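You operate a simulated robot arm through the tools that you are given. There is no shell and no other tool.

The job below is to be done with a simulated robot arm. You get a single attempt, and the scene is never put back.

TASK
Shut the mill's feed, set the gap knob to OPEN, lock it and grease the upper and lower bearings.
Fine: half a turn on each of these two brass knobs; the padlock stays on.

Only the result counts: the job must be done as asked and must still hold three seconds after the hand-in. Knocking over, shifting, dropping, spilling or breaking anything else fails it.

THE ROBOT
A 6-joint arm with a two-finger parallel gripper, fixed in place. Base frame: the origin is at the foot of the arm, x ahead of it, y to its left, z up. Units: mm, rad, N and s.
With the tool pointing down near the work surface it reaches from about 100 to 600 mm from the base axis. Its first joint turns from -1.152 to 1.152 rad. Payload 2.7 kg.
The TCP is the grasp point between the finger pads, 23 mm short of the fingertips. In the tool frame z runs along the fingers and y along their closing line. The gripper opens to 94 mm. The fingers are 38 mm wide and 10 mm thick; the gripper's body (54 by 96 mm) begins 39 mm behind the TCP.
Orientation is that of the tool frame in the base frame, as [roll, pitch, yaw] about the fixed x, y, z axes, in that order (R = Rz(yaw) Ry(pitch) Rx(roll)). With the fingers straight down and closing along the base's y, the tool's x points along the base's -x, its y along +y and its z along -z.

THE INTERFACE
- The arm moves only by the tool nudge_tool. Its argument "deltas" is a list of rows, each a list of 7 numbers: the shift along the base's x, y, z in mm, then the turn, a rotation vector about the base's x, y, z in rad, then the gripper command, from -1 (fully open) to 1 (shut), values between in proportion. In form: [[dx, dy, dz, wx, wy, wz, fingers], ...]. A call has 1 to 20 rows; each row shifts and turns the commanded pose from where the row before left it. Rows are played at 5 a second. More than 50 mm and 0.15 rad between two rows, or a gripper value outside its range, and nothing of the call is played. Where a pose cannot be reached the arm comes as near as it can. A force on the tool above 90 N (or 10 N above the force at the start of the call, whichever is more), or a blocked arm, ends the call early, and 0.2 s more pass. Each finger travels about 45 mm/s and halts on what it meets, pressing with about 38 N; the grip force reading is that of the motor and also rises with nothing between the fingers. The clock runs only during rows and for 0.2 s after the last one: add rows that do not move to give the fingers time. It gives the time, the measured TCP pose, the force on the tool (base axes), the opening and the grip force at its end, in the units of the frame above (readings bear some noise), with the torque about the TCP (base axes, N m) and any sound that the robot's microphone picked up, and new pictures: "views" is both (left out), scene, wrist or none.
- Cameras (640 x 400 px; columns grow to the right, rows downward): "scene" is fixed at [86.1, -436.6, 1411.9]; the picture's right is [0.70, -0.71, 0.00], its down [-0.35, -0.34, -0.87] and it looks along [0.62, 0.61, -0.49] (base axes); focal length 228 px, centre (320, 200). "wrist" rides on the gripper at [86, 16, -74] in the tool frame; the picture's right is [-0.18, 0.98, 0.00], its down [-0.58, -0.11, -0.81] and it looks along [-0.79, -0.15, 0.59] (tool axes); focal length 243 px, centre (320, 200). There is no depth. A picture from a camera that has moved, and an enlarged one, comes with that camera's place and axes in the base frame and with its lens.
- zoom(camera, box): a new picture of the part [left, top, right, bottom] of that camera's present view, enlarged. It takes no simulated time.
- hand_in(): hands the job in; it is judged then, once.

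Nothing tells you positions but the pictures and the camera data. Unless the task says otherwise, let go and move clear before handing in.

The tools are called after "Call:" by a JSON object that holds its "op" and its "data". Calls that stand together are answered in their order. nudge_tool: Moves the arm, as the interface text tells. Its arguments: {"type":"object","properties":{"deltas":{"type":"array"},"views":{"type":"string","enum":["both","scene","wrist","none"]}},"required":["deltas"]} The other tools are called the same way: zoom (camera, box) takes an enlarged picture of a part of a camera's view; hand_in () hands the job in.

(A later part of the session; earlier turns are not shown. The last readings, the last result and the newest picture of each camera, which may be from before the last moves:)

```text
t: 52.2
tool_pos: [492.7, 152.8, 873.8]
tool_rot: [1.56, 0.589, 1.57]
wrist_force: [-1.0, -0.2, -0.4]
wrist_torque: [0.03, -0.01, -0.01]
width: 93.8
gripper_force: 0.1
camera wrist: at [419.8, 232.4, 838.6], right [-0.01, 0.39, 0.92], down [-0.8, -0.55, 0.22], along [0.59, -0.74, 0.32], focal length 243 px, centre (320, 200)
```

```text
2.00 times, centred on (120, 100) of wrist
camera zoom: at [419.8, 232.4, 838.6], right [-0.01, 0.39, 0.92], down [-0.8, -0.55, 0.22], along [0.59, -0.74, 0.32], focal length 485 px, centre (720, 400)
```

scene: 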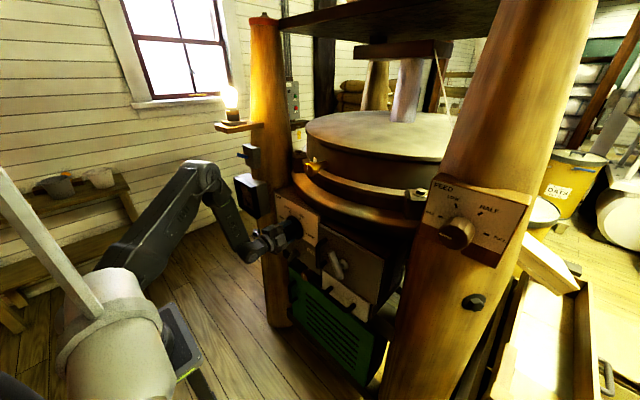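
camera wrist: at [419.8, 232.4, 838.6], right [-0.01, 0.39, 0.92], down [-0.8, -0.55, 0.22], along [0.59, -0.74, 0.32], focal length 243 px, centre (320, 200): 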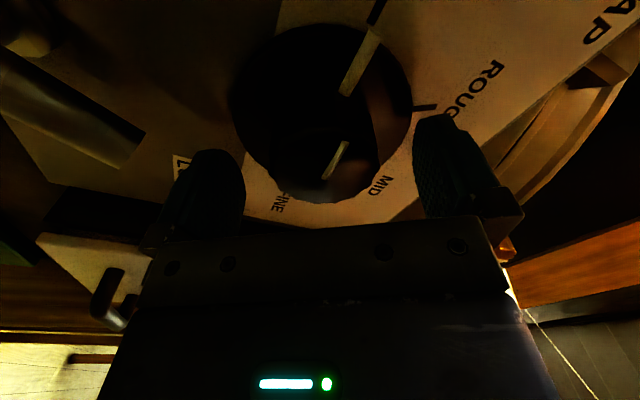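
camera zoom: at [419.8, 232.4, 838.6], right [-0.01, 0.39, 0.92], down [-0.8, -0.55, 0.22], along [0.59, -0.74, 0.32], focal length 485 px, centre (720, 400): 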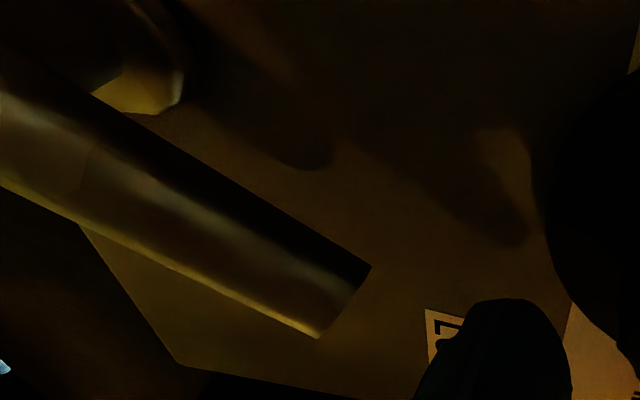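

OPEN holds after release. I roll back upright and then pitch down to withdraw.

Call:
{"op": "nudge_tool", "data": {"deltas": [[0, 0, 0, 0.145, 0, 0, -1], [0, 0, 0, 0.145, 0, 0, -1], [0, 0, 0, 0.145, 0, 0, -1], [0, 0, 0, 0.145, 0, 0, -1], [0, 0, 0, 0.145, 0, 0, -1], [0, 0, 0, 0.145, 0, 0, -1], [0, 0, 0, 0.145, 0, 0, -1], [0, 0, 0, 0.145, 0, 0, -1], [0, 0, 0, 0.145, 0, 0, -1], [0, 0, 0, 0.145, 0, 0, -1], [0, 0, 0, 0.145, 0, 0, -1], [0, 0, 0, 0.145, 0, 0, -1], [0, 0, 0, 0.145, 0, 0, -1], [0, 0, 0, 0.145, 0, 0, -1], [0, 0, 0, 0.13, 0, 0, -1], [0, 0, 0, 0, 0.12, 0, -1], [-8, 0, 0, 0, 0.13, 0, -1], [-20, 0, 0, 0, 0, 0, -1], [-20, 0, 0, 0, 0, 0, -1]]}}

Call:
{"op": "zoom", "data": {"camera": "scene", "box": [250, 190, 330, 250]}}

```text
t: 56.2
tool_pos: [450.8, 157.0, 876.4]
tool_rot: [3.131, -1.322, -0.002]
wrist_force: [-0.7, -0.4, -0.6]
wrist_torque: [-0.02, 0.01, 0.03]
width: 94.0
gripper_force: 0.1
out of reach, approached as far as the arm can: row 15
camera wrist: at [400.1, 142.2, 980.3], right [-0.06, -0.98, -0.18], down [-0.92, 0.12, -0.36], along [0.38, 0.14, -0.91], focal length 243 px, centre (320, 200)
```

scene: 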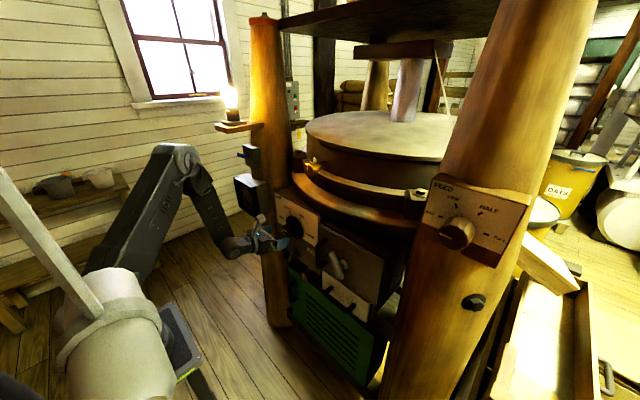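
wrist: 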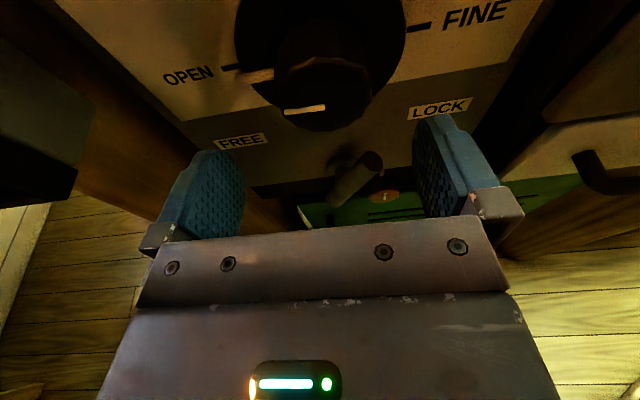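

```text
6.67 times, centred on (290, 220) of scene
camera zoom: at [86.1, -436.6, 1411.9], right [0.7, -0.71, 0.0], down [-0.35, -0.34, -0.87], along [0.62, 0.61, -0.49], focal length 1520 px, centre (520, 67)
```

zoom: 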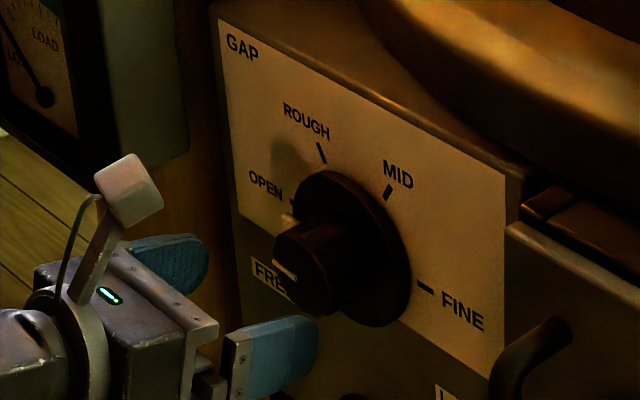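

The gap pointer is now at OPEN. I check it closely and look at the lock lever again.

Call:
{"op": "zoom", "data": {"camera": "wrist", "box": [150, 30, 350, 150]}}

Call:
{"op": "zoom", "data": {"camera": "wrist", "box": [290, 120, 450, 230]}}

Call:
{"op": "zoom", "data": {"camera": "scene", "box": [280, 235, 360, 285]}}

```text
3.20 times, centred on (250, 90) of wrist
camera zoom: at [400.1, 142.2, 980.3], right [-0.06, -0.98, -0.18], down [-0.92, 0.12, -0.36], along [0.38, 0.14, -0.91], focal length 776 px, centre (544, 552)
```

zoom: 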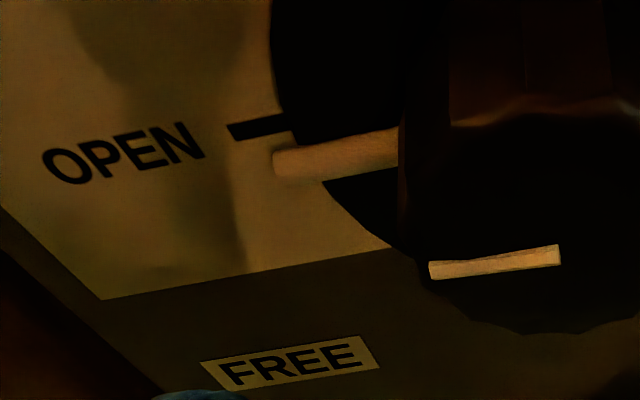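

```text
3.64 times, centred on (370, 175) of wrist
camera zoom: at [400.1, 142.2, 980.3], right [-0.06, -0.98, -0.18], down [-0.92, 0.12, -0.36], along [0.38, 0.14, -0.91], focal length 882 px, centre (138, 291)
```

zoom: 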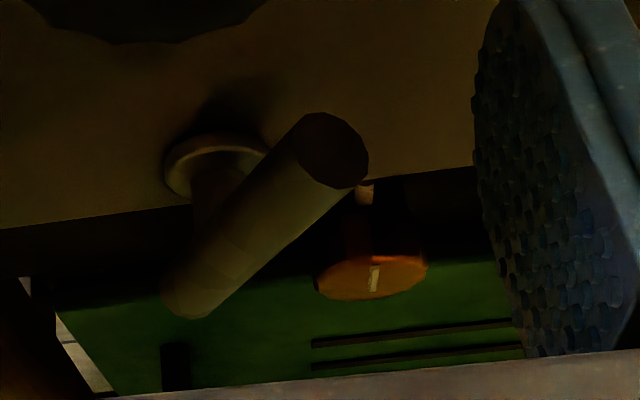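

```text
8.00 times, centred on (320, 260) of scene
camera zoom: at [86.1, -436.6, 1411.9], right [0.7, -0.71, 0.0], down [-0.35, -0.34, -0.87], along [0.62, 0.61, -0.49], focal length 1824 px, centre (320, -280)
```

zoom: 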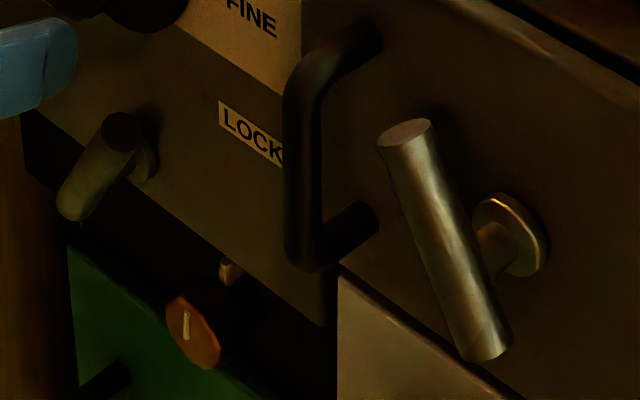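

The gap reading is good. Before I use the lever I look for the padlock, and take another look at the lever's surroundings.

Call:
{"op": "zoom", "data": {"camera": "scene", "box": [265, 70, 335, 150]}}

Call:
{"op": "zoom", "data": {"camera": "scene", "box": [225, 130, 305, 230]}}

Call:
{"op": "zoom", "data": {"camera": "scene", "box": [270, 250, 400, 390]}}

```text
5.00 times, centred on (300, 110) of scene
camera zoom: at [86.1, -436.6, 1411.9], right [0.7, -0.71, 0.0], down [-0.35, -0.34, -0.87], along [0.62, 0.61, -0.49], focal length 1140 px, centre (420, 650)
```

zoom: 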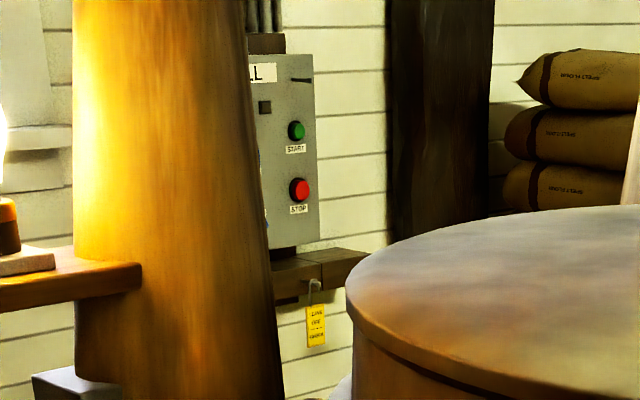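

```text
4.00 times, centred on (265, 180) of scene
camera zoom: at [86.1, -436.6, 1411.9], right [0.7, -0.71, 0.0], down [-0.35, -0.34, -0.87], along [0.62, 0.61, -0.49], focal length 912 px, centre (540, 280)
```

zoom: 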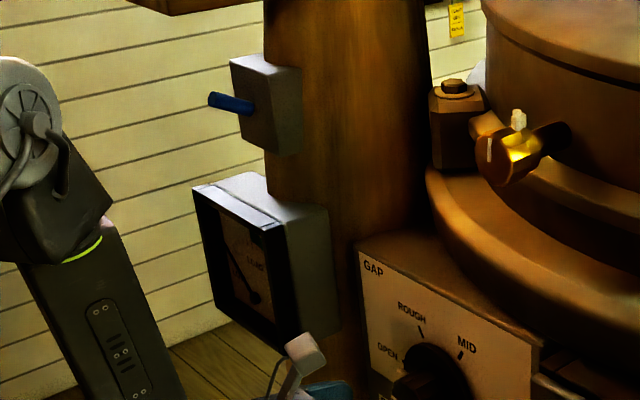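

```text
2.86 times, centred on (335, 320) of scene
camera zoom: at [86.1, -436.6, 1411.9], right [0.7, -0.71, 0.0], down [-0.35, -0.34, -0.87], along [0.62, 0.61, -0.49], focal length 651 px, centre (277, -143)
```

zoom: 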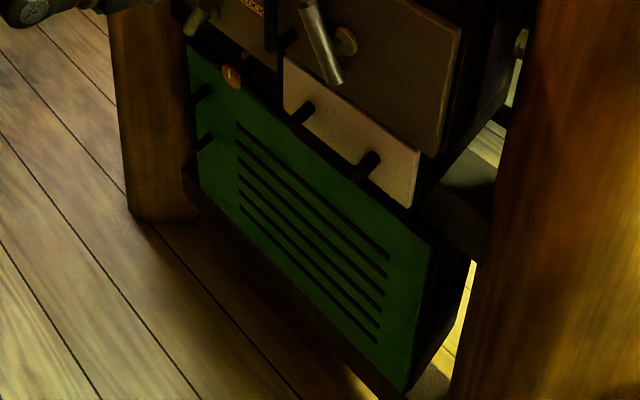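

The padlock with its tag hangs on the wall isolator behind the mill, and I leave it alone. The lock lever leans about 25° toward LOCK, short of pointing at it, and I plan to push it there with closed fingers. I roll the camera to the left side and close the fingers.

Call:
{"op": "nudge_tool", "data": {"deltas": [[-5, 3, 0, -0.131, 0, 0.033, -1], [0, 3, 0, -0.131, 0, 0.033, 0], [0, 3, 0, -0.131, 0, 0.033, 1], [0, 3, 0, -0.131, 0, 0.033, 1], [0, 3, 0, -0.131, 0, 0.033, 1], [0, 3, 0, -0.131, 0, 0.033, 1], [0, 3, 0, -0.131, 0, 0.033, 1], [0, 3, 0, -0.131, 0, 0.033, 1], [0, 3, 0, -0.131, 0, 0.033, 1], [0, 3, 0, -0.131, 0, 0.033, 1], [0, 0, 0, -0.131, 0, 0.033, 1], [0, 0, 0, -0.085, 0, 0.022, 1], [0, 0, 0, 0, 0.1, 0, 1], [0, 0, 0, 0, 0.1, 0, 1], [0, 0, 0, 0, 0.05, 0, 1], [0, 0, 0, 0, 0, 0, 1]]}}

Call:
{"op": "zoom", "data": {"camera": "wrist", "box": [80, 0, 400, 220]}}

```text
t: 59.6
tool_pos: [446.1, 186.4, 876.7]
tool_rot: [2.054, 0.004, 1.57]
wrist_force: [-0.1, -1.3, 0.6]
wrist_torque: [0.02, 0.03, 0.0]
width: 0.6
gripper_force: 37.4
camera wrist: at [388.0, 273.9, 926.3], right [0.46, -0.18, 0.87], down [-0.77, -0.58, 0.28], along [0.45, -0.79, -0.4], focal length 243 px, centre (320, 200)
```

scene: 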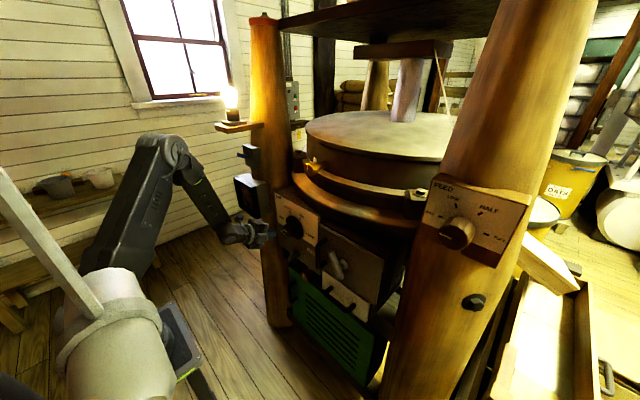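
wrist: 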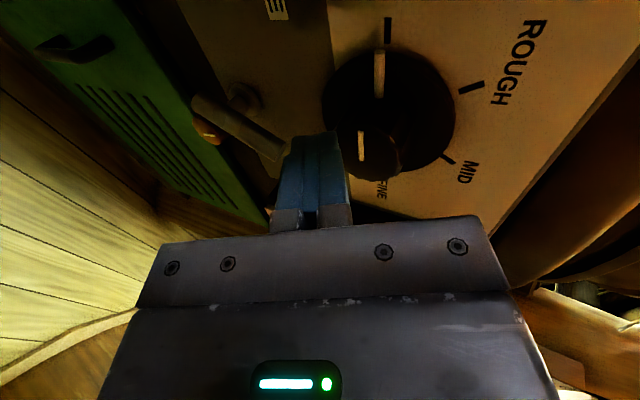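

```text
1.82 times, centred on (240, 110) of wrist
camera zoom: at [388.0, 273.9, 926.3], right [0.46, -0.18, 0.87], down [-0.77, -0.58, 0.28], along [0.45, -0.79, -0.4], focal length 441 px, centre (466, 364)
```

zoom: 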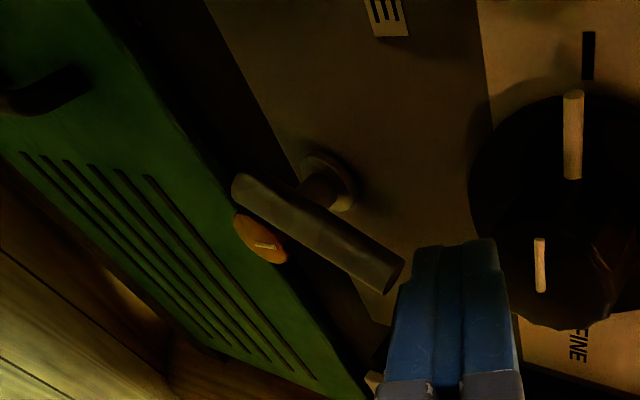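

From here I clearly see the lever pivoting near its lower end, with the long arm up and leaning toward LOCK. I bring the closed fingers down to its left (FREE) side.

Call:
{"op": "nudge_tool", "data": {"deltas": [[8, 0, -34, 0, 0, 0, 1], [8, 0, -34, 0, 0, 0, 1], [8, 0, -34, 0, 0, 0, 1], [0, 0, 0, 0, 0, 0, 1]], "views": "wrist"}}

Call:
{"op": "zoom", "data": {"camera": "wrist", "box": [180, 0, 500, 220]}}

Call:
{"op": "zoom", "data": {"camera": "scene", "box": [250, 210, 350, 280]}}

```text
t: 60.6
tool_pos: [471.0, 187.6, 774.9]
tool_rot: [2.055, 0.002, 1.569]
wrist_force: [-0.4, 0.8, -0.2]
wrist_torque: [0.01, -0.03, -0.04]
width: 0.1
gripper_force: 37.8
camera wrist: at [411.9, 273.6, 824.5], right [0.46, -0.18, 0.87], down [-0.77, -0.58, 0.28], along [0.45, -0.79, -0.4], focal length 243 px, centre (320, 200)
```

wrist: 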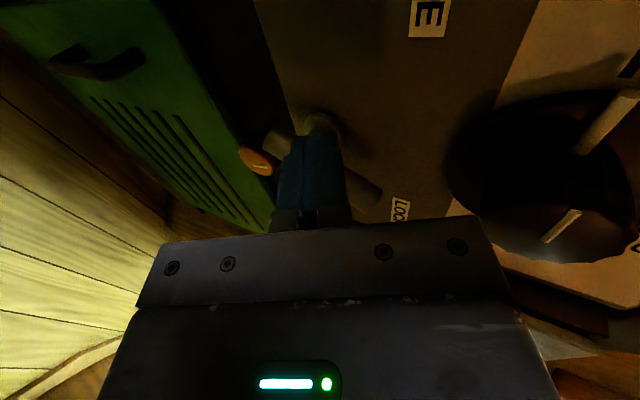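

```text
1.82 times, centred on (340, 110) of wrist
camera zoom: at [411.9, 273.6, 824.5], right [0.46, -0.18, 0.87], down [-0.77, -0.58, 0.28], along [0.45, -0.79, -0.4], focal length 441 px, centre (284, 364)
```

zoom: 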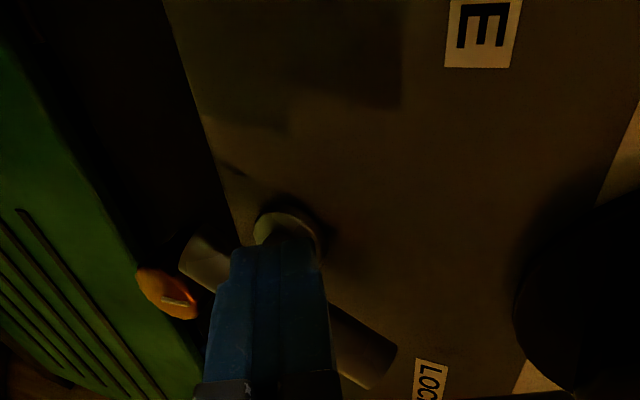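

```text
5.71 times, centred on (300, 245) of scene
camera zoom: at [86.1, -436.6, 1411.9], right [0.7, -0.71, 0.0], down [-0.35, -0.34, -0.87], along [0.62, 0.61, -0.49], focal length 1303 px, centre (434, -57)
```

zoom: 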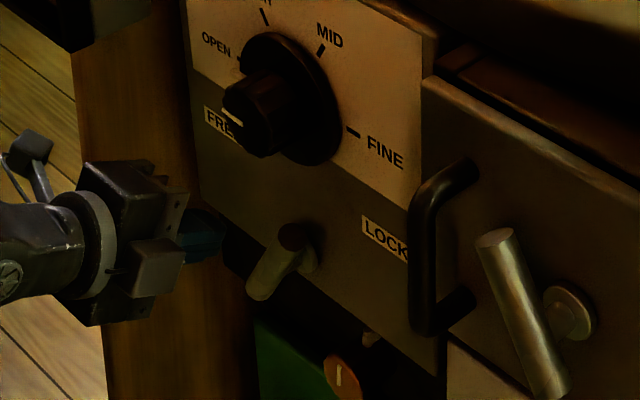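

The fingertips are left of the lever and in front of it. I go in beside it and push right in small steps, watching the force.

Call:
{"op": "nudge_tool", "data": {"deltas": [[15, 0, 0, 0, 0, 0, 1], [15, 0, 0, 0, 0, 0, 1], [0, -10, 0, 0, 0, 0, 1], [0, -8, 0, 0, 0, 0, 1], [0, -3, 0, 0, 0, 0, 1], [0, -3, 0, 0, 0, 0, 1], [0, 0, 0, 0, 0, 0, 1]], "views": "wrist"}}

Call:
{"op": "zoom", "data": {"camera": "wrist", "box": [180, 0, 500, 220]}}

Call:
{"op": "zoom", "data": {"camera": "scene", "box": [250, 210, 350, 280]}}

```text
t: 62.2
tool_pos: [500.2, 169.0, 776.9]
tool_rot: [2.053, 0.004, 1.582]
wrist_force: [0.5, 34.7, -6.8]
wrist_torque: [0.73, 0.08, 0.49]
width: 0.2
gripper_force: 38.1
camera wrist: at [441.0, 254.2, 824.9], right [0.46, -0.18, 0.87], down [-0.76, -0.59, 0.28], along [0.46, -0.79, -0.4], focal length 243 px, centre (320, 200)
```

wrist: 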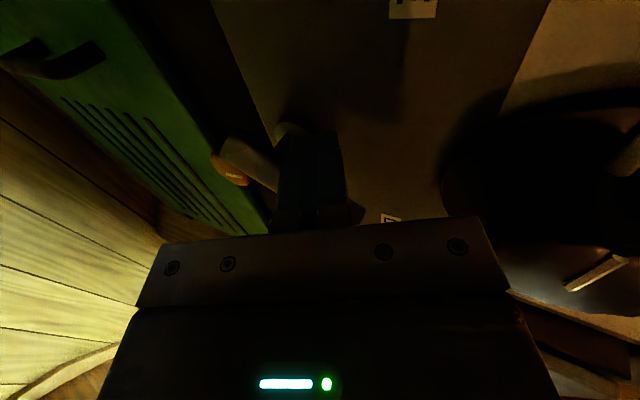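

```text
1.82 times, centred on (340, 110) of wrist
camera zoom: at [441.0, 254.2, 824.9], right [0.46, -0.18, 0.87], down [-0.76, -0.59, 0.28], along [0.46, -0.79, -0.4], focal length 441 px, centre (284, 364)
```

zoom: 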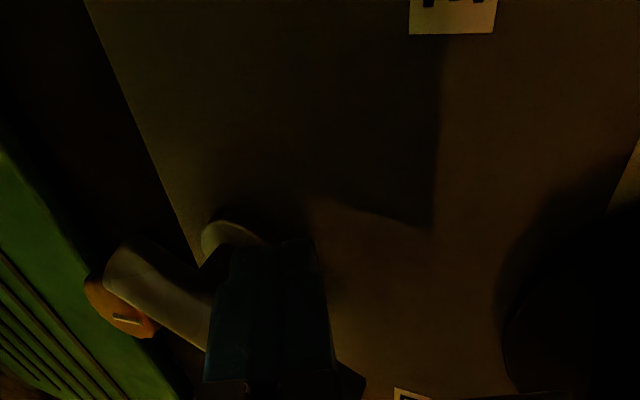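

```text
5.71 times, centred on (300, 245) of scene
camera zoom: at [86.3, -435.8, 1412.2], right [0.7, -0.71, 0.0], down [-0.35, -0.34, -0.87], along [0.62, 0.61, -0.49], focal length 1303 px, centre (434, -57)
```

zoom: 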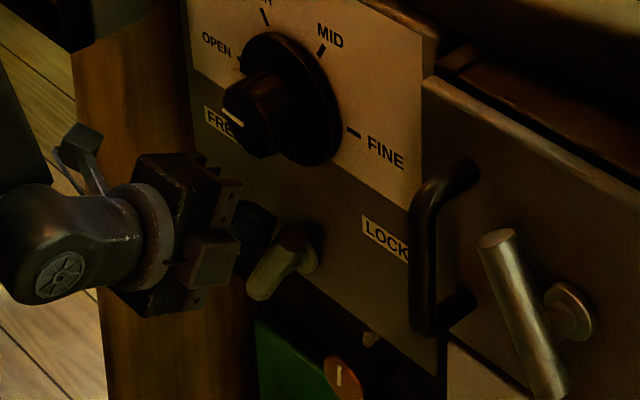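

The lever holds with about 35 N on it. I press slightly more in small steps to tell friction from a stop.

Call:
{"op": "nudge_tool", "data": {"deltas": [[0, -2, 0, 0, 0, 0, 1], [0, 0, 0, 0, 0, 0, 1], [0, 0, 0, 0, 0, 0, 1]], "views": "none"}}

Call:
{"op": "zoom", "data": {"camera": "scene", "box": [250, 210, 350, 280]}}

```text
t: 63.0
tool_pos: [501.2, 168.1, 777.5]
tool_rot: [2.049, 0.005, 1.584]
wrist_force: [-0.2, 39.3, 0.5]
wrist_torque: [0.63, 0.0, 0.46]
width: 0.0
gripper_force: 37.8
```

```text
5.71 times, centred on (300, 245) of scene
camera zoom: at [86.1, -435.8, 1412.2], right [0.7, -0.71, 0.0], down [-0.35, -0.34, -0.87], along [0.62, 0.61, -0.49], focal length 1303 px, centre (434, -57)
```

zoom: 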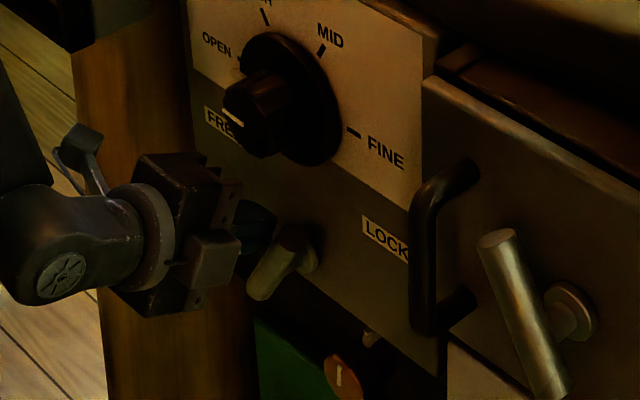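

It may be creeping: the force barely rose while the tool moved about 1 mm. I press 5 mm further and compare.

Call:
{"op": "nudge_tool", "data": {"deltas": [[0, -2.5, 0, 0, 0, 0, 1], [0, -2.5, 0, 0, 0, 0, 1], [0, 0, 0, 0, 0, 0, 1], [0, 0, 0, 0, 0, 0, 1]], "views": "none"}}

Call:
{"op": "zoom", "data": {"camera": "scene", "box": [275, 225, 325, 270]}}

```text
t: 64.0
tool_pos: [501.5, 167.1, 776.6]
tool_rot: [2.046, 0.004, 1.595]
wrist_force: [-3.1, 53.7, 5.3]
wrist_torque: [0.78, -0.02, 0.62]
width: 0.1
gripper_force: 37.8
```

```text
8.89 times, centred on (300, 248) of scene
camera zoom: at [86.0, -435.5, 1412.3], right [0.7, -0.71, 0.0], down [-0.35, -0.34, -0.87], along [0.62, 0.61, -0.49], focal length 2027 px, centre (498, -222)
```

zoom: 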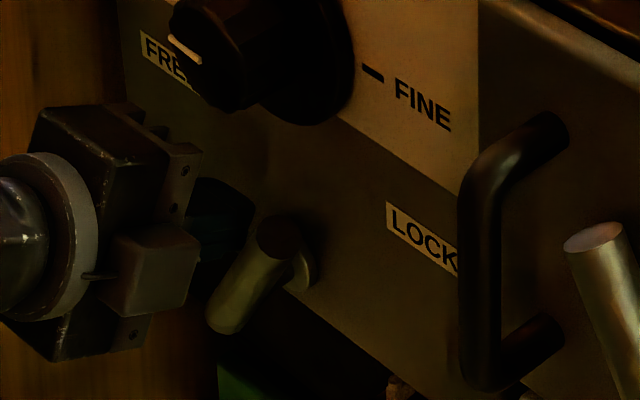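

Pressure of 54 N doesn't shift the lever to the right, so that looks like a stop on this side. I back off and will grip the lever bar itself, so I can feel it in both directions.

Call:
{"op": "nudge_tool", "data": {"deltas": [[0, 10, 0, 0, 0, 0, 1], [0, 10, 0, 0, 0, 0, 1], [-18, 3, 12, 0, 0, 0, 1], [-18, 0, 15, 0, 0.06, 0, 1], [0, 0, 10, 0, 0.06, 0, 1], [0, 0, 0, 0.116, 0, -0.079, -0.3], [0, 0, 0, 0.116, 0, -0.079, -0.3], [0, 0, 0, 0.116, 0, -0.079, -0.3], [0, 0, 0, 0.116, 0, -0.079, -0.3], [0, 0, 0, 0.116, 0, -0.079, -0.3], [0, 0, 0, 0.116, 0, -0.079, -0.3], [0, 0, 0, 0.116, 0, -0.079, -0.3], [0, 0, 0, 0.116, 0, -0.079, -0.3], [0, 0, 0, 0.116, 0, -0.079, -0.3], [0, 0, 0, 0.116, 0, -0.079, -0.3], [0, 0, 0, 0.116, 0, -0.079, -0.3], [0, 0, 0, 0, 0, 0, -0.3]]}}

Call:
{"op": "zoom", "data": {"camera": "scene", "box": [250, 210, 350, 280]}}

```text
t: 67.6
tool_pos: [464.8, 180.3, 812.5]
tool_rot: [3.108, -0.97, 0.048]
wrist_force: [-0.9, 0.4, 0.0]
wrist_torque: [-0.02, -0.01, -0.03]
width: 61.3
gripper_force: 0.1
camera wrist: at [452.1, 165.0, 926.4], right [-0.08, -0.99, -0.13], down [-1.0, 0.09, -0.03], along [0.04, 0.13, -0.99], focal length 243 px, centre (320, 200)
```

scene: 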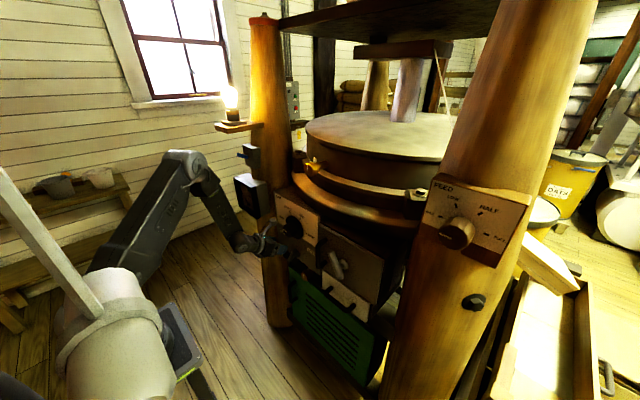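
wrist: 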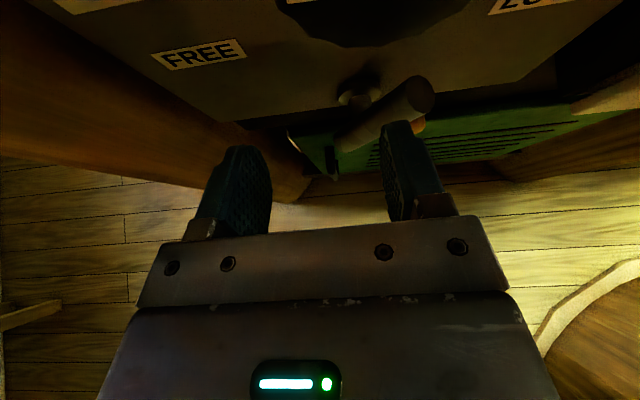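

```text
5.71 times, centred on (300, 245) of scene
camera zoom: at [86.1, -436.6, 1411.9], right [0.7, -0.71, 0.0], down [-0.35, -0.34, -0.87], along [0.62, 0.61, -0.49], focal length 1303 px, centre (434, -57)
```

zoom: 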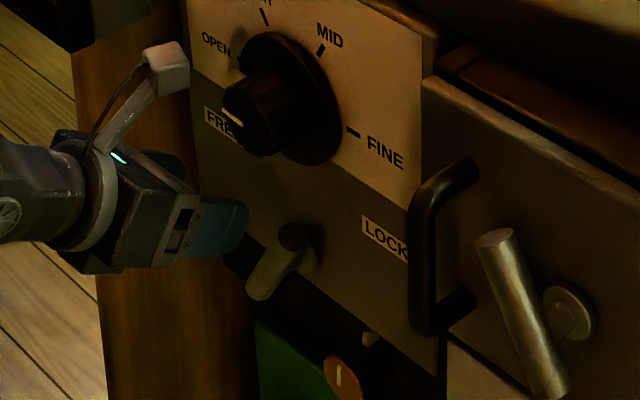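

The lever stayed where it was. I roll about 30° further so the jaws square up with the bar.

Call:
{"op": "nudge_tool", "data": {"deltas": [[0, -8, 0, 0.107, 0, -0.0735, -0.3], [0, -8, 0, 0.107, 0, -0.0735, -0.3], [0, -8, 0, 0.107, 0, -0.0735, -0.3], [0, -8, 0, 0.107, 0, -0.0735, -0.3], [0, 0, 0, 0, 0, 0, -0.3]], "views": "wrist"}}

Call:
{"op": "zoom", "data": {"camera": "wrist", "box": [240, 40, 480, 220]}}

```text
t: 68.8
tool_pos: [502.3, 202.9, 849.0]
tool_rot: [-2.601, -0.786, -0.721]
wrist_force: [-54.8, 5.5, -34.3]
wrist_torque: [1.6, -0.27, -1.97]
width: 71.9
gripper_force: 12.2
out of reach, approached as far as the arm can: row 2, 3, 4
camera wrist: at [485.0, 148.3, 949.2], right [-0.38, -0.78, -0.49], down [-0.92, 0.38, 0.12], along [0.09, 0.49, -0.86], focal length 243 px, centre (320, 200)
```

wrist: 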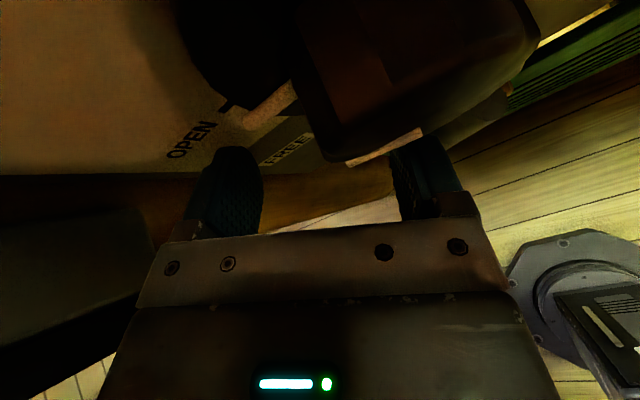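

```text
2.22 times, centred on (360, 130) of wrist
camera zoom: at [485.0, 148.3, 949.2], right [-0.38, -0.78, -0.49], down [-0.92, 0.38, 0.12], along [0.09, 0.49, -0.86], focal length 539 px, centre (231, 356)
```

zoom: 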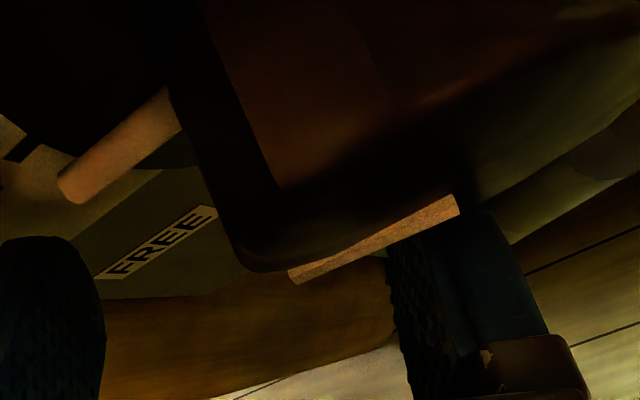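

The roll limit made the arm lurch, and it is now pressing the gap knob. I stop there, back straight away from the knob and undo the roll.

Call:
{"op": "nudge_tool", "data": {"deltas": [[-10, 3, 0, 0, 0, 0, -0.3]], "views": "both"}}

```text
t: 69.2
tool_pos: [500.9, 208.4, 853.5]
tool_rot: [-2.585, -0.789, -0.725]
wrist_force: [-19.6, -0.5, -58.6]
wrist_torque: [2.74, -0.08, -0.71]
width: 73.4
gripper_force: 13.6
out of reach, approached as far as the arm can: row 1
camera wrist: at [482.5, 154.6, 953.3], right [-0.38, -0.78, -0.5], down [-0.92, 0.37, 0.11], along [0.1, 0.5, -0.86], focal length 243 px, centre (320, 200)
```

scene: 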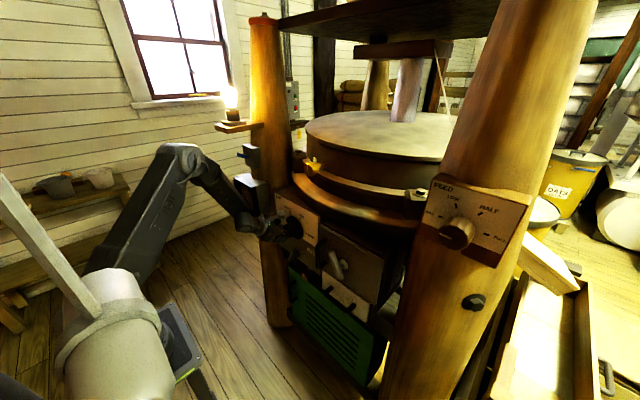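
wrist: 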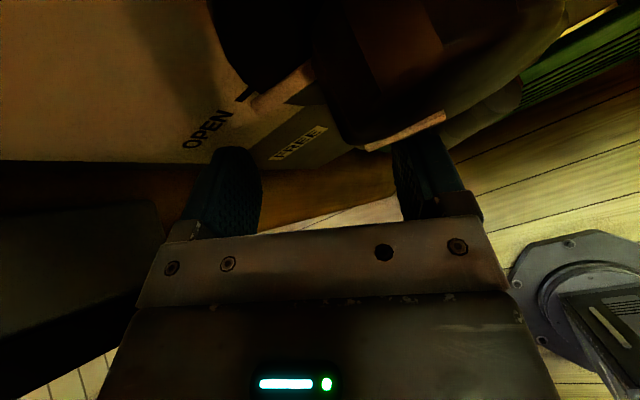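

The finger is caught under the knob and lifting it. I lower to release the load before anything else.

Call:
{"op": "nudge_tool", "data": {"deltas": [[0, 0, -8, 0, 0, 0, -0.3], [0, 0, -8, 0, 0, 0, -0.3]], "views": "both"}}

Call:
{"op": "zoom", "data": {"camera": "scene", "box": [230, 180, 350, 270]}}

```text
t: 70.0
tool_pos: [506.2, 218.2, 854.8]
tool_rot: [-2.562, -0.805, -0.737]
wrist_force: [-29.2, -2.7, 18.3]
wrist_torque: [0.61, -1.17, 0.67]
width: 59.2
gripper_force: 0.1
out of reach, approached as far as the arm can: row 1, 2
stopped in row 2: the force on the tool passed its limit at 90 N (the readings are from after the stop); the commanded pose is now the measured one
camera wrist: at [486.1, 164.3, 953.5], right [-0.36, -0.78, -0.51], down [-0.93, 0.37, 0.09], along [0.12, 0.5, -0.86], focal length 243 px, centre (320, 200)
```

scene: 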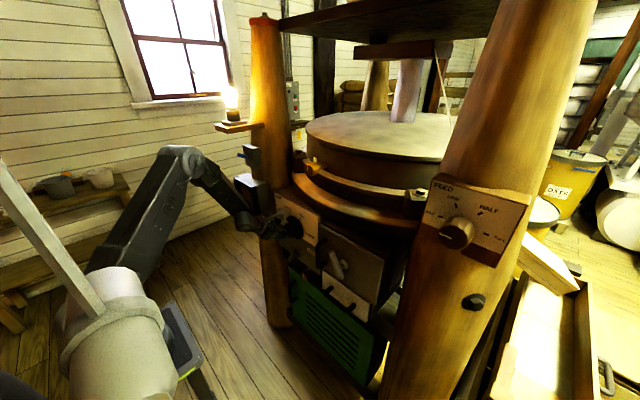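
wrist: 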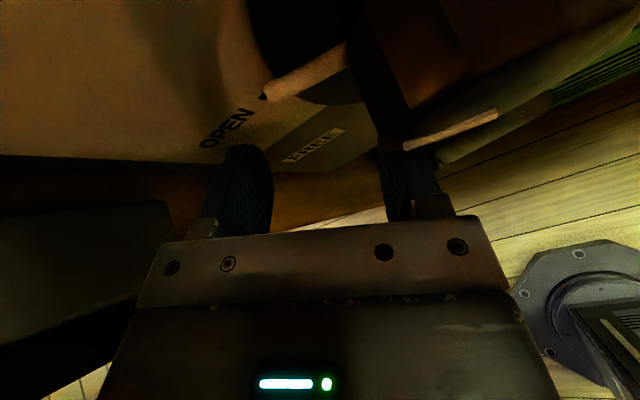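

```text
4.44 times, centred on (290, 225) of scene
camera zoom: at [85.1, -436.9, 1411.9], right [0.7, -0.71, 0.0], down [-0.35, -0.34, -0.87], along [0.62, 0.61, -0.49], focal length 1013 px, centre (453, 89)
```

zoom: 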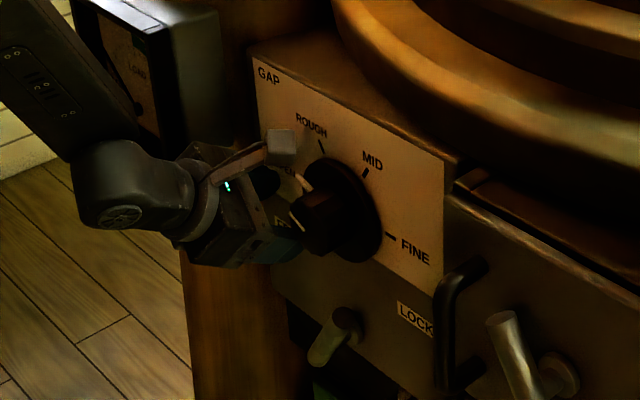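

The knob got turned a little toward ROUGH, which I can redo later. I now undo the roll in small steps while sliding left and back, away from the knob and panel.

Call:
{"op": "nudge_tool", "data": {"deltas": [[-6, 8, 0, -0.0824, 0, 0.058, -0.3], [-8, 8, 0, -0.0824, 0, 0.058, -0.3]], "views": "wrist"}}

```text
t: 70.6
tool_pos: [494.2, 233.7, 853.0]
tool_rot: [-2.773, -0.901, -0.459]
wrist_force: [-0.6, 0.7, 0.6]
wrist_torque: [-0.02, 0.0, 0.02]
width: 61.1
gripper_force: 0.1
camera wrist: at [479.3, 195.1, 960.0], right [-0.26, -0.89, -0.36], down [-0.96, 0.27, 0.04], along [0.06, 0.36, -0.93], focal length 243 px, centre (320, 200)
```

wrist: 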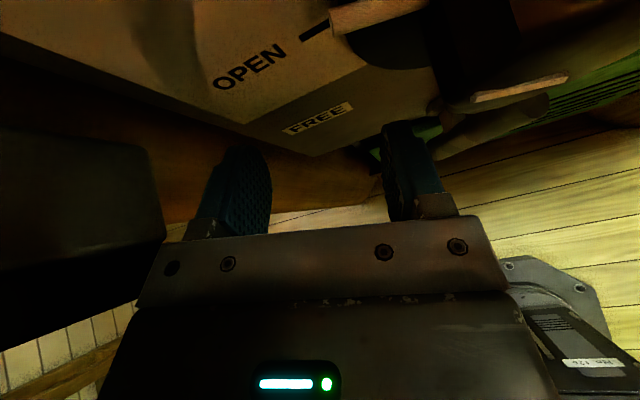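

I'm free of contact now. I back away further and finish undoing the roll.

Call:
{"op": "nudge_tool", "data": {"deltas": [[-10, 0, 0, -0.0824, 0, 0.058, -0.3], [-10, 0, 0, -0.0824, 0, 0.058, -0.3], [-5, 0, 0, -0.0824, 0, 0.058, -0.3], [0, 0, 0, 0, 0, 0, -0.3]], "views": "wrist"}}

Call:
{"op": "zoom", "data": {"camera": "scene", "box": [250, 190, 350, 270]}}

Call:
{"op": "zoom", "data": {"camera": "wrist", "box": [240, 0, 560, 200]}}

```text
t: 71.6
tool_pos: [467.8, 235.3, 853.1]
tool_rot: [3.108, -0.954, 0.035]
wrist_force: [1.0, 0.1, -0.1]
wrist_torque: [-0.01, 0.03, 0.0]
width: 61.2
gripper_force: 0.1
camera wrist: at [459.2, 220.5, 966.9], right [-0.1, -0.99, -0.13], down [-0.99, 0.1, -0.01], along [0.02, 0.13, -0.99], focal length 243 px, centre (320, 200)
```

wrist: 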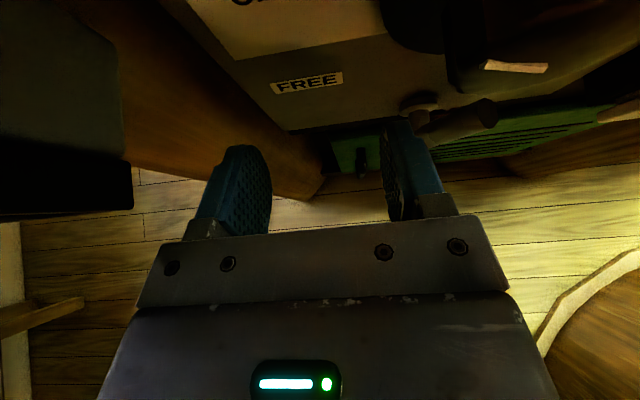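

```text
5.00 times, centred on (300, 230) of scene
camera zoom: at [86.1, -436.6, 1411.9], right [0.7, -0.71, 0.0], down [-0.35, -0.34, -0.87], along [0.62, 0.61, -0.49], focal length 1140 px, centre (420, 50)
```

zoom: 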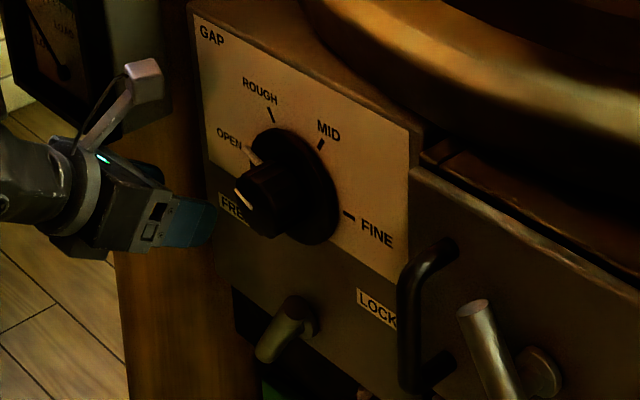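

```text
2.00 times, centred on (400, 100) of wrist
camera zoom: at [459.2, 220.5, 966.9], right [-0.1, -0.99, -0.13], down [-0.99, 0.1, -0.01], along [0.02, 0.13, -0.99], focal length 485 px, centre (160, 400)
```

zoom: 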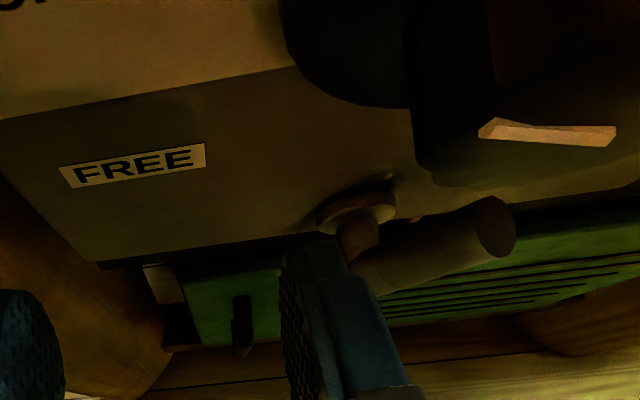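

The gap pointer is now about 25° short of OPEN, so I redo that first. I return to the earlier approach pose in front of the gap knob.

Call:
{"op": "nudge_tool", "data": {"deltas": [[0, 0, 5, 0, -0.12, 0, -1], [0, 0, 5, 0, -0.12, 0, -1], [0, 0, 5, 0, -0.12, 0, -1], [0, -25, 4, 0, 0, 0, -1], [0, -25, 4, 0, 0, 0, -1], [0, -25, 0, 0, 0, 0, -1], [0, -8, 0, 0, 0, 0, -1], [0, 0, 0, 0, 0, 0, -1]], "views": "wrist"}}

Call:
{"op": "zoom", "data": {"camera": "wrist", "box": [180, 0, 500, 200]}}

```text
t: 73.4
tool_pos: [468.2, 150.7, 874.4]
tool_rot: [3.062, -1.312, 0.078]
wrist_force: [0.3, 0.1, -0.6]
wrist_torque: [-0.03, 0.01, 0.01]
width: 94.0
gripper_force: 0.1
camera wrist: at [419.1, 137.2, 978.8], right [-0.05, -0.99, -0.16], down [-0.93, 0.1, -0.36], along [0.37, 0.13, -0.92], focal length 243 px, centre (320, 200)
```

wrist: 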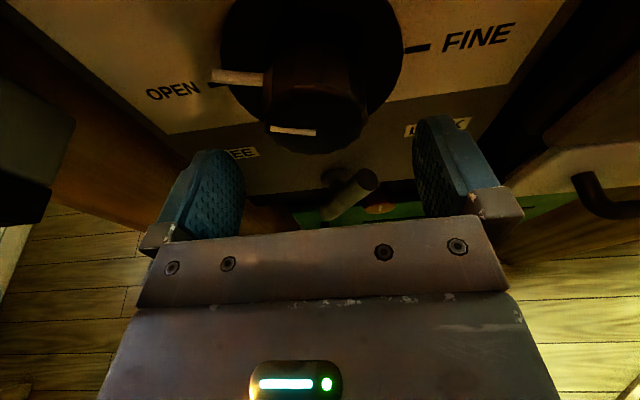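

```text
2.00 times, centred on (340, 100) of wrist
camera zoom: at [419.1, 137.2, 978.8], right [-0.05, -0.99, -0.16], down [-0.93, 0.1, -0.36], along [0.37, 0.13, -0.92], focal length 485 px, centre (280, 400)
```

zoom: 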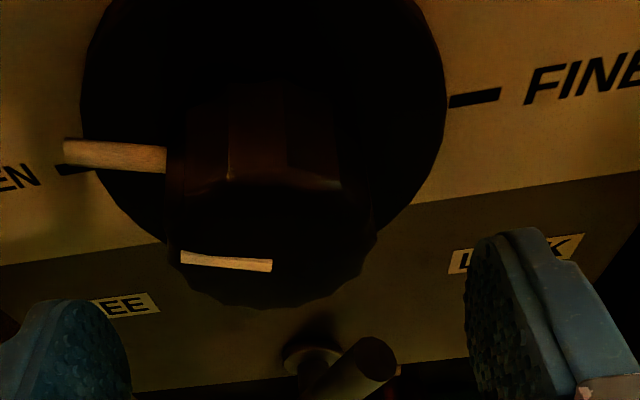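

The pointer is at about 164°, so it needs about 16° more. I go in, grip and correct it.

Call:
{"op": "nudge_tool", "data": {"deltas": [[13, 0.6, 0.3, 0, 0, 0, -1], [13, 0.6, 0.3, 0, 0, 0, -1], [12, 0, 0, 0, 0, 0, -1], [0, 0, 0, 0, -0.12, 0, -1], [0, 0, 0, 0, -0.12, 0, -1], [0, 0, 0, -0.05, 0, 0, -1], [0, 0, 0, 0, 0, 0, -1]], "views": "wrist"}}

Call:
{"op": "zoom", "data": {"camera": "wrist", "box": [180, 0, 500, 220]}}

```text
t: 75.0
tool_pos: [507.8, 152.4, 876.2]
tool_rot: [1.797, -1.498, 1.341]
wrist_force: [0.1, 0.7, 0.2]
wrist_torque: [-0.03, 0.01, 0.0]
width: 94.0
gripper_force: 0.0
camera wrist: at [434.1, 142.7, 964.9], right [-0.01, -0.99, -0.11], down [-0.82, 0.07, -0.57], along [0.58, 0.09, -0.81], focal length 243 px, centre (320, 200)
```

wrist: 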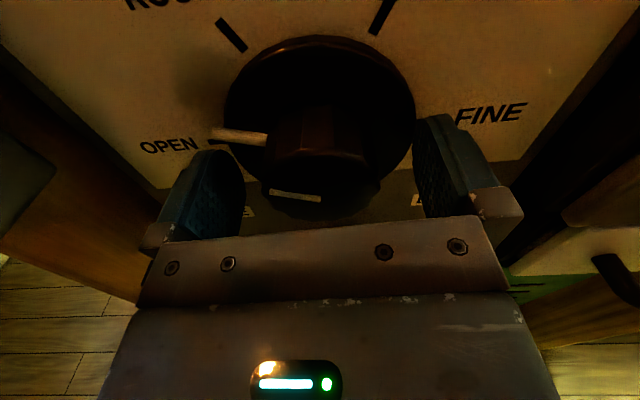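

```text
1.82 times, centred on (340, 110) of wrist
camera zoom: at [434.1, 142.7, 964.9], right [-0.01, -0.99, -0.11], down [-0.82, 0.07, -0.57], along [0.58, 0.09, -0.81], focal length 441 px, centre (284, 364)
```

zoom: 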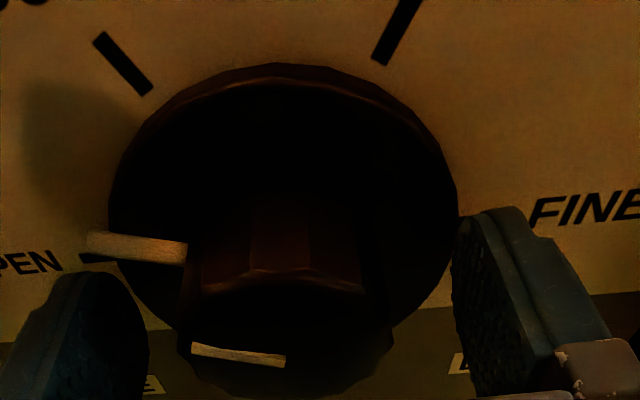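

The left fingertip is close to the pointer pin, so I back off 7 mm before closing and turning.

Call:
{"op": "nudge_tool", "data": {"deltas": [[-7, 0, -0.7, 0, 0, 0, -1], [0, 0, 0, 0, 0, 0, 1], [0, 0, 0, 0, 0, 0, 1], [0, 0, 0, 0, 0, 0, 1], [0, 0, 0, 0, 0, 0, 1], [0, 0, 0, -0.09, 0, 0, 1], [0, 0, 0, -0.09, 0, 0, 1], [0, 0, 0, -0.09, 0, 0, 1], [0, 0, 0, 0, 0, 0, 1]], "views": "wrist"}}

Call:
{"op": "zoom", "data": {"camera": "wrist", "box": [180, 0, 500, 220]}}

```text
t: 77.0
tool_pos: [500.4, 152.3, 875.0]
tool_rot: [1.618, -1.228, 1.517]
wrist_force: [-1.8, -5.7, 0.7]
wrist_torque: [0.02, -0.49, 0.98]
width: 54.0
gripper_force: 44.9
camera wrist: at [427.6, 166.6, 963.6], right [-0.01, -0.99, 0.16], down [-0.82, -0.08, -0.57], along [0.58, -0.13, -0.81], focal length 243 px, centre (320, 200)
```

wrist: 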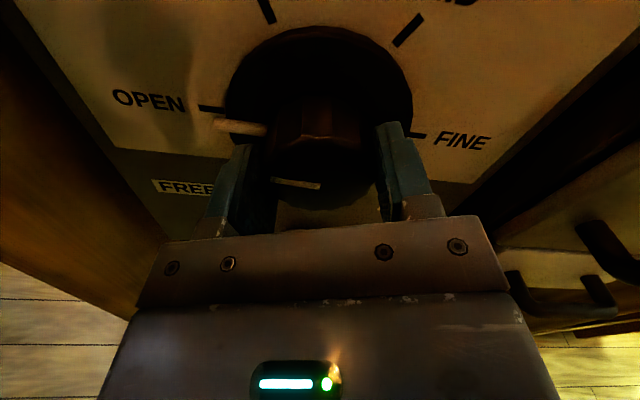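

```text
1.82 times, centred on (340, 110) of wrist
camera zoom: at [427.6, 166.6, 963.6], right [-0.01, -0.99, 0.16], down [-0.82, -0.08, -0.57], along [0.58, -0.13, -0.81], focal length 441 px, centre (284, 364)
```

zoom: 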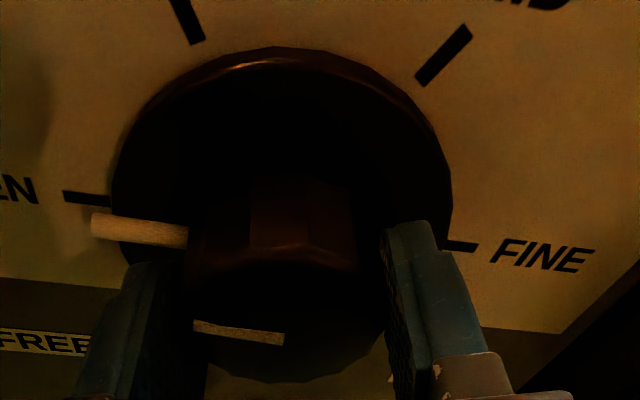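

The pointer is back on OPEN. I release, partly unroll, pitch down and withdraw.

Call:
{"op": "nudge_tool", "data": {"deltas": [[0, 0, 0, 0, 0, 0, -1], [0, 0, 0, 0, 0, 0, -1], [0, 0, 0, 0, 0, 0, -1], [0, 0, 0, 0, 0, 0, -1], [-4, 0, 0, 0.1, 0, 0, -1], [-4, 0, 0, 0.1, 0, 0, -1], [0, 0, 0, 0, 0.12, 0, -1], [-5, 0, 0, 0, 0.13, 0, -1], [-18, 0, 0, 0, 0, 0, -1], [-18, 0, 0, 0, 0, 0, -1], [0, 0, 0, 0, 0, 0, -1]], "views": "wrist"}}

Call:
{"op": "zoom", "data": {"camera": "wrist", "box": [180, 0, 500, 220]}}

Call:
{"op": "zoom", "data": {"camera": "scene", "box": [250, 190, 350, 270]}}

```text
t: 79.4
tool_pos: [451.7, 152.2, 874.8]
tool_rot: [2.665, -1.271, 0.488]
wrist_force: [-0.2, -0.3, -0.2]
wrist_torque: [0.0, 0.0, -0.01]
width: 94.0
gripper_force: 0.0
camera wrist: at [402.9, 148.9, 980.1], right [-0.02, -1.0, -0.04], down [-0.93, 0.03, -0.36], along [0.36, 0.03, -0.93], focal length 243 px, centre (320, 200)
```

wrist: 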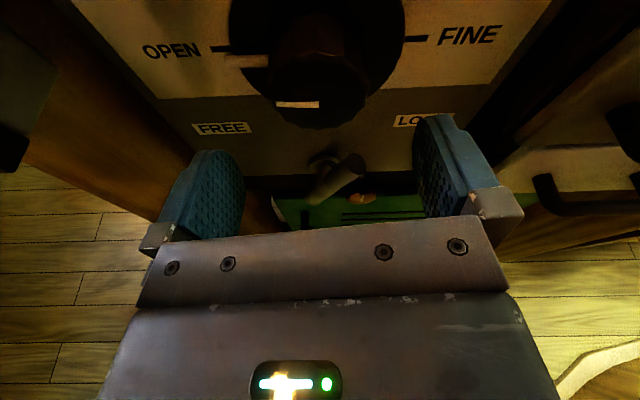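

```text
1.82 times, centred on (340, 110) of wrist
camera zoom: at [402.9, 148.9, 980.1], right [-0.02, -1.0, -0.04], down [-0.93, 0.03, -0.36], along [0.36, 0.03, -0.93], focal length 441 px, centre (284, 364)
```

zoom: 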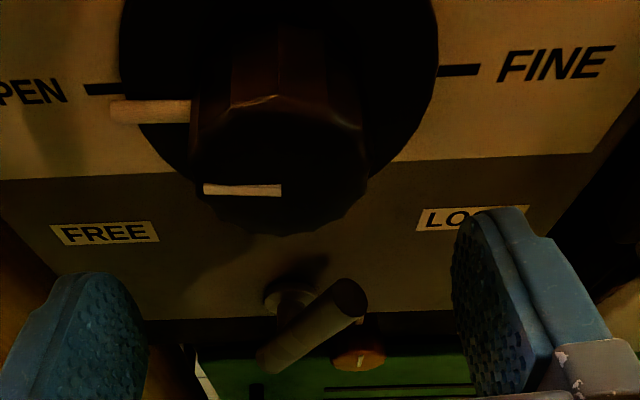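

```text
5.00 times, centred on (300, 230) of scene
camera zoom: at [86.1, -436.6, 1411.9], right [0.7, -0.71, 0.0], down [-0.35, -0.34, -0.87], along [0.62, 0.61, -0.49], focal length 1140 px, centre (420, 50)
```

zoom: 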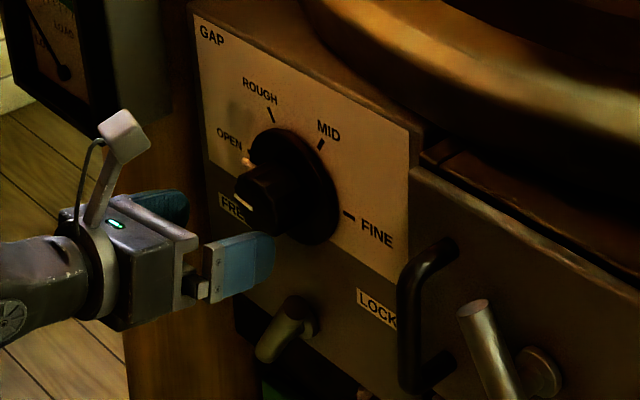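

The gap is on OPEN again. I now set up to push the lever from its right side, with the camera rolled to the left, the fingers closed, and placed right of the lever.

Call:
{"op": "nudge_tool", "data": {"deltas": [[5, -6, 0, -0.126, 0, 0.0334, 0], [5, -6, 0, -0.126, 0, 0.0334, 1], [5, -6, 0, -0.126, 0, 0.0334, 1], [5, -6, 0, -0.126, 0, 0.0334, 1], [0, -6, 0, -0.126, 0, 0.0334, 1], [0, -6, 0, -0.126, 0, 0.0334, 1], [0, -6, 0, -0.126, 0, 0.0334, 1], [0, -6, 0, -0.126, 0, 0.0334, 1], [0, -6, 0, -0.126, 0, 0.0334, 1], [0, -6, 0, -0.126, 0, 0.0334, 1], [0, -6, 0, -0.126, 0, 0.0334, 1], [0, -3, 0, 0, 0.11, 0, 1], [0, -3, 0, 0, 0.11, 0, 1], [0, 0, 0, 0, 0.11, 0, 1], [0, 0, 0, 0, 0, 0, 1]], "views": "wrist"}}

Call:
{"op": "zoom", "data": {"camera": "wrist", "box": [80, 0, 400, 220]}}

```text
t: 82.6
tool_pos: [471.2, 80.0, 874.7]
tool_rot: [2.155, 0.007, 1.564]
wrist_force: [-0.2, 0.7, 0.3]
wrist_torque: [0.0, 0.05, 0.02]
width: 0.1
gripper_force: 38.3
camera wrist: at [418.7, 167.8, 929.9], right [0.54, -0.18, 0.82], down [-0.74, -0.57, 0.36], along [0.41, -0.8, -0.44], focal length 243 px, centre (320, 200)
```

wrist: 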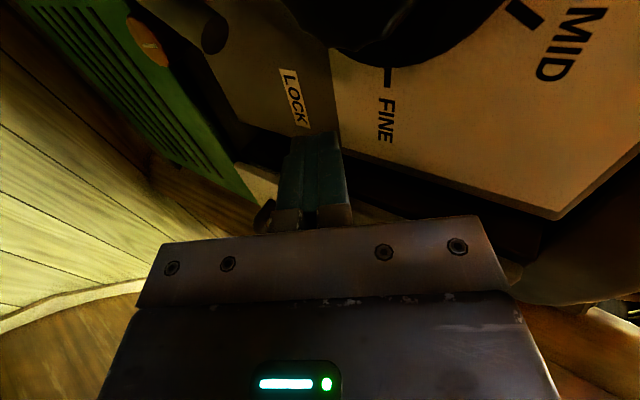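

```text
1.82 times, centred on (240, 110) of wrist
camera zoom: at [418.7, 167.8, 929.9], right [0.54, -0.18, 0.82], down [-0.74, -0.57, 0.36], along [0.41, -0.8, -0.44], focal length 441 px, centre (466, 364)
```

zoom: 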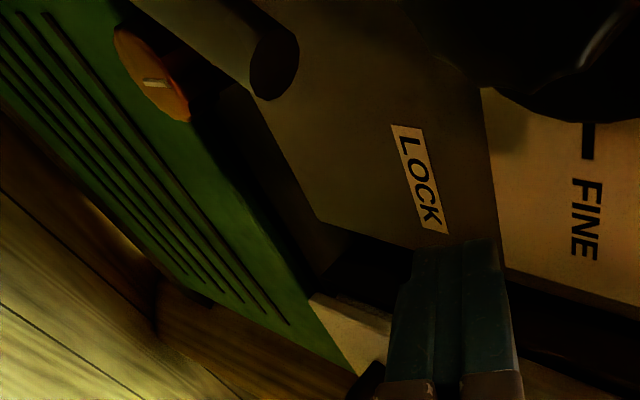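

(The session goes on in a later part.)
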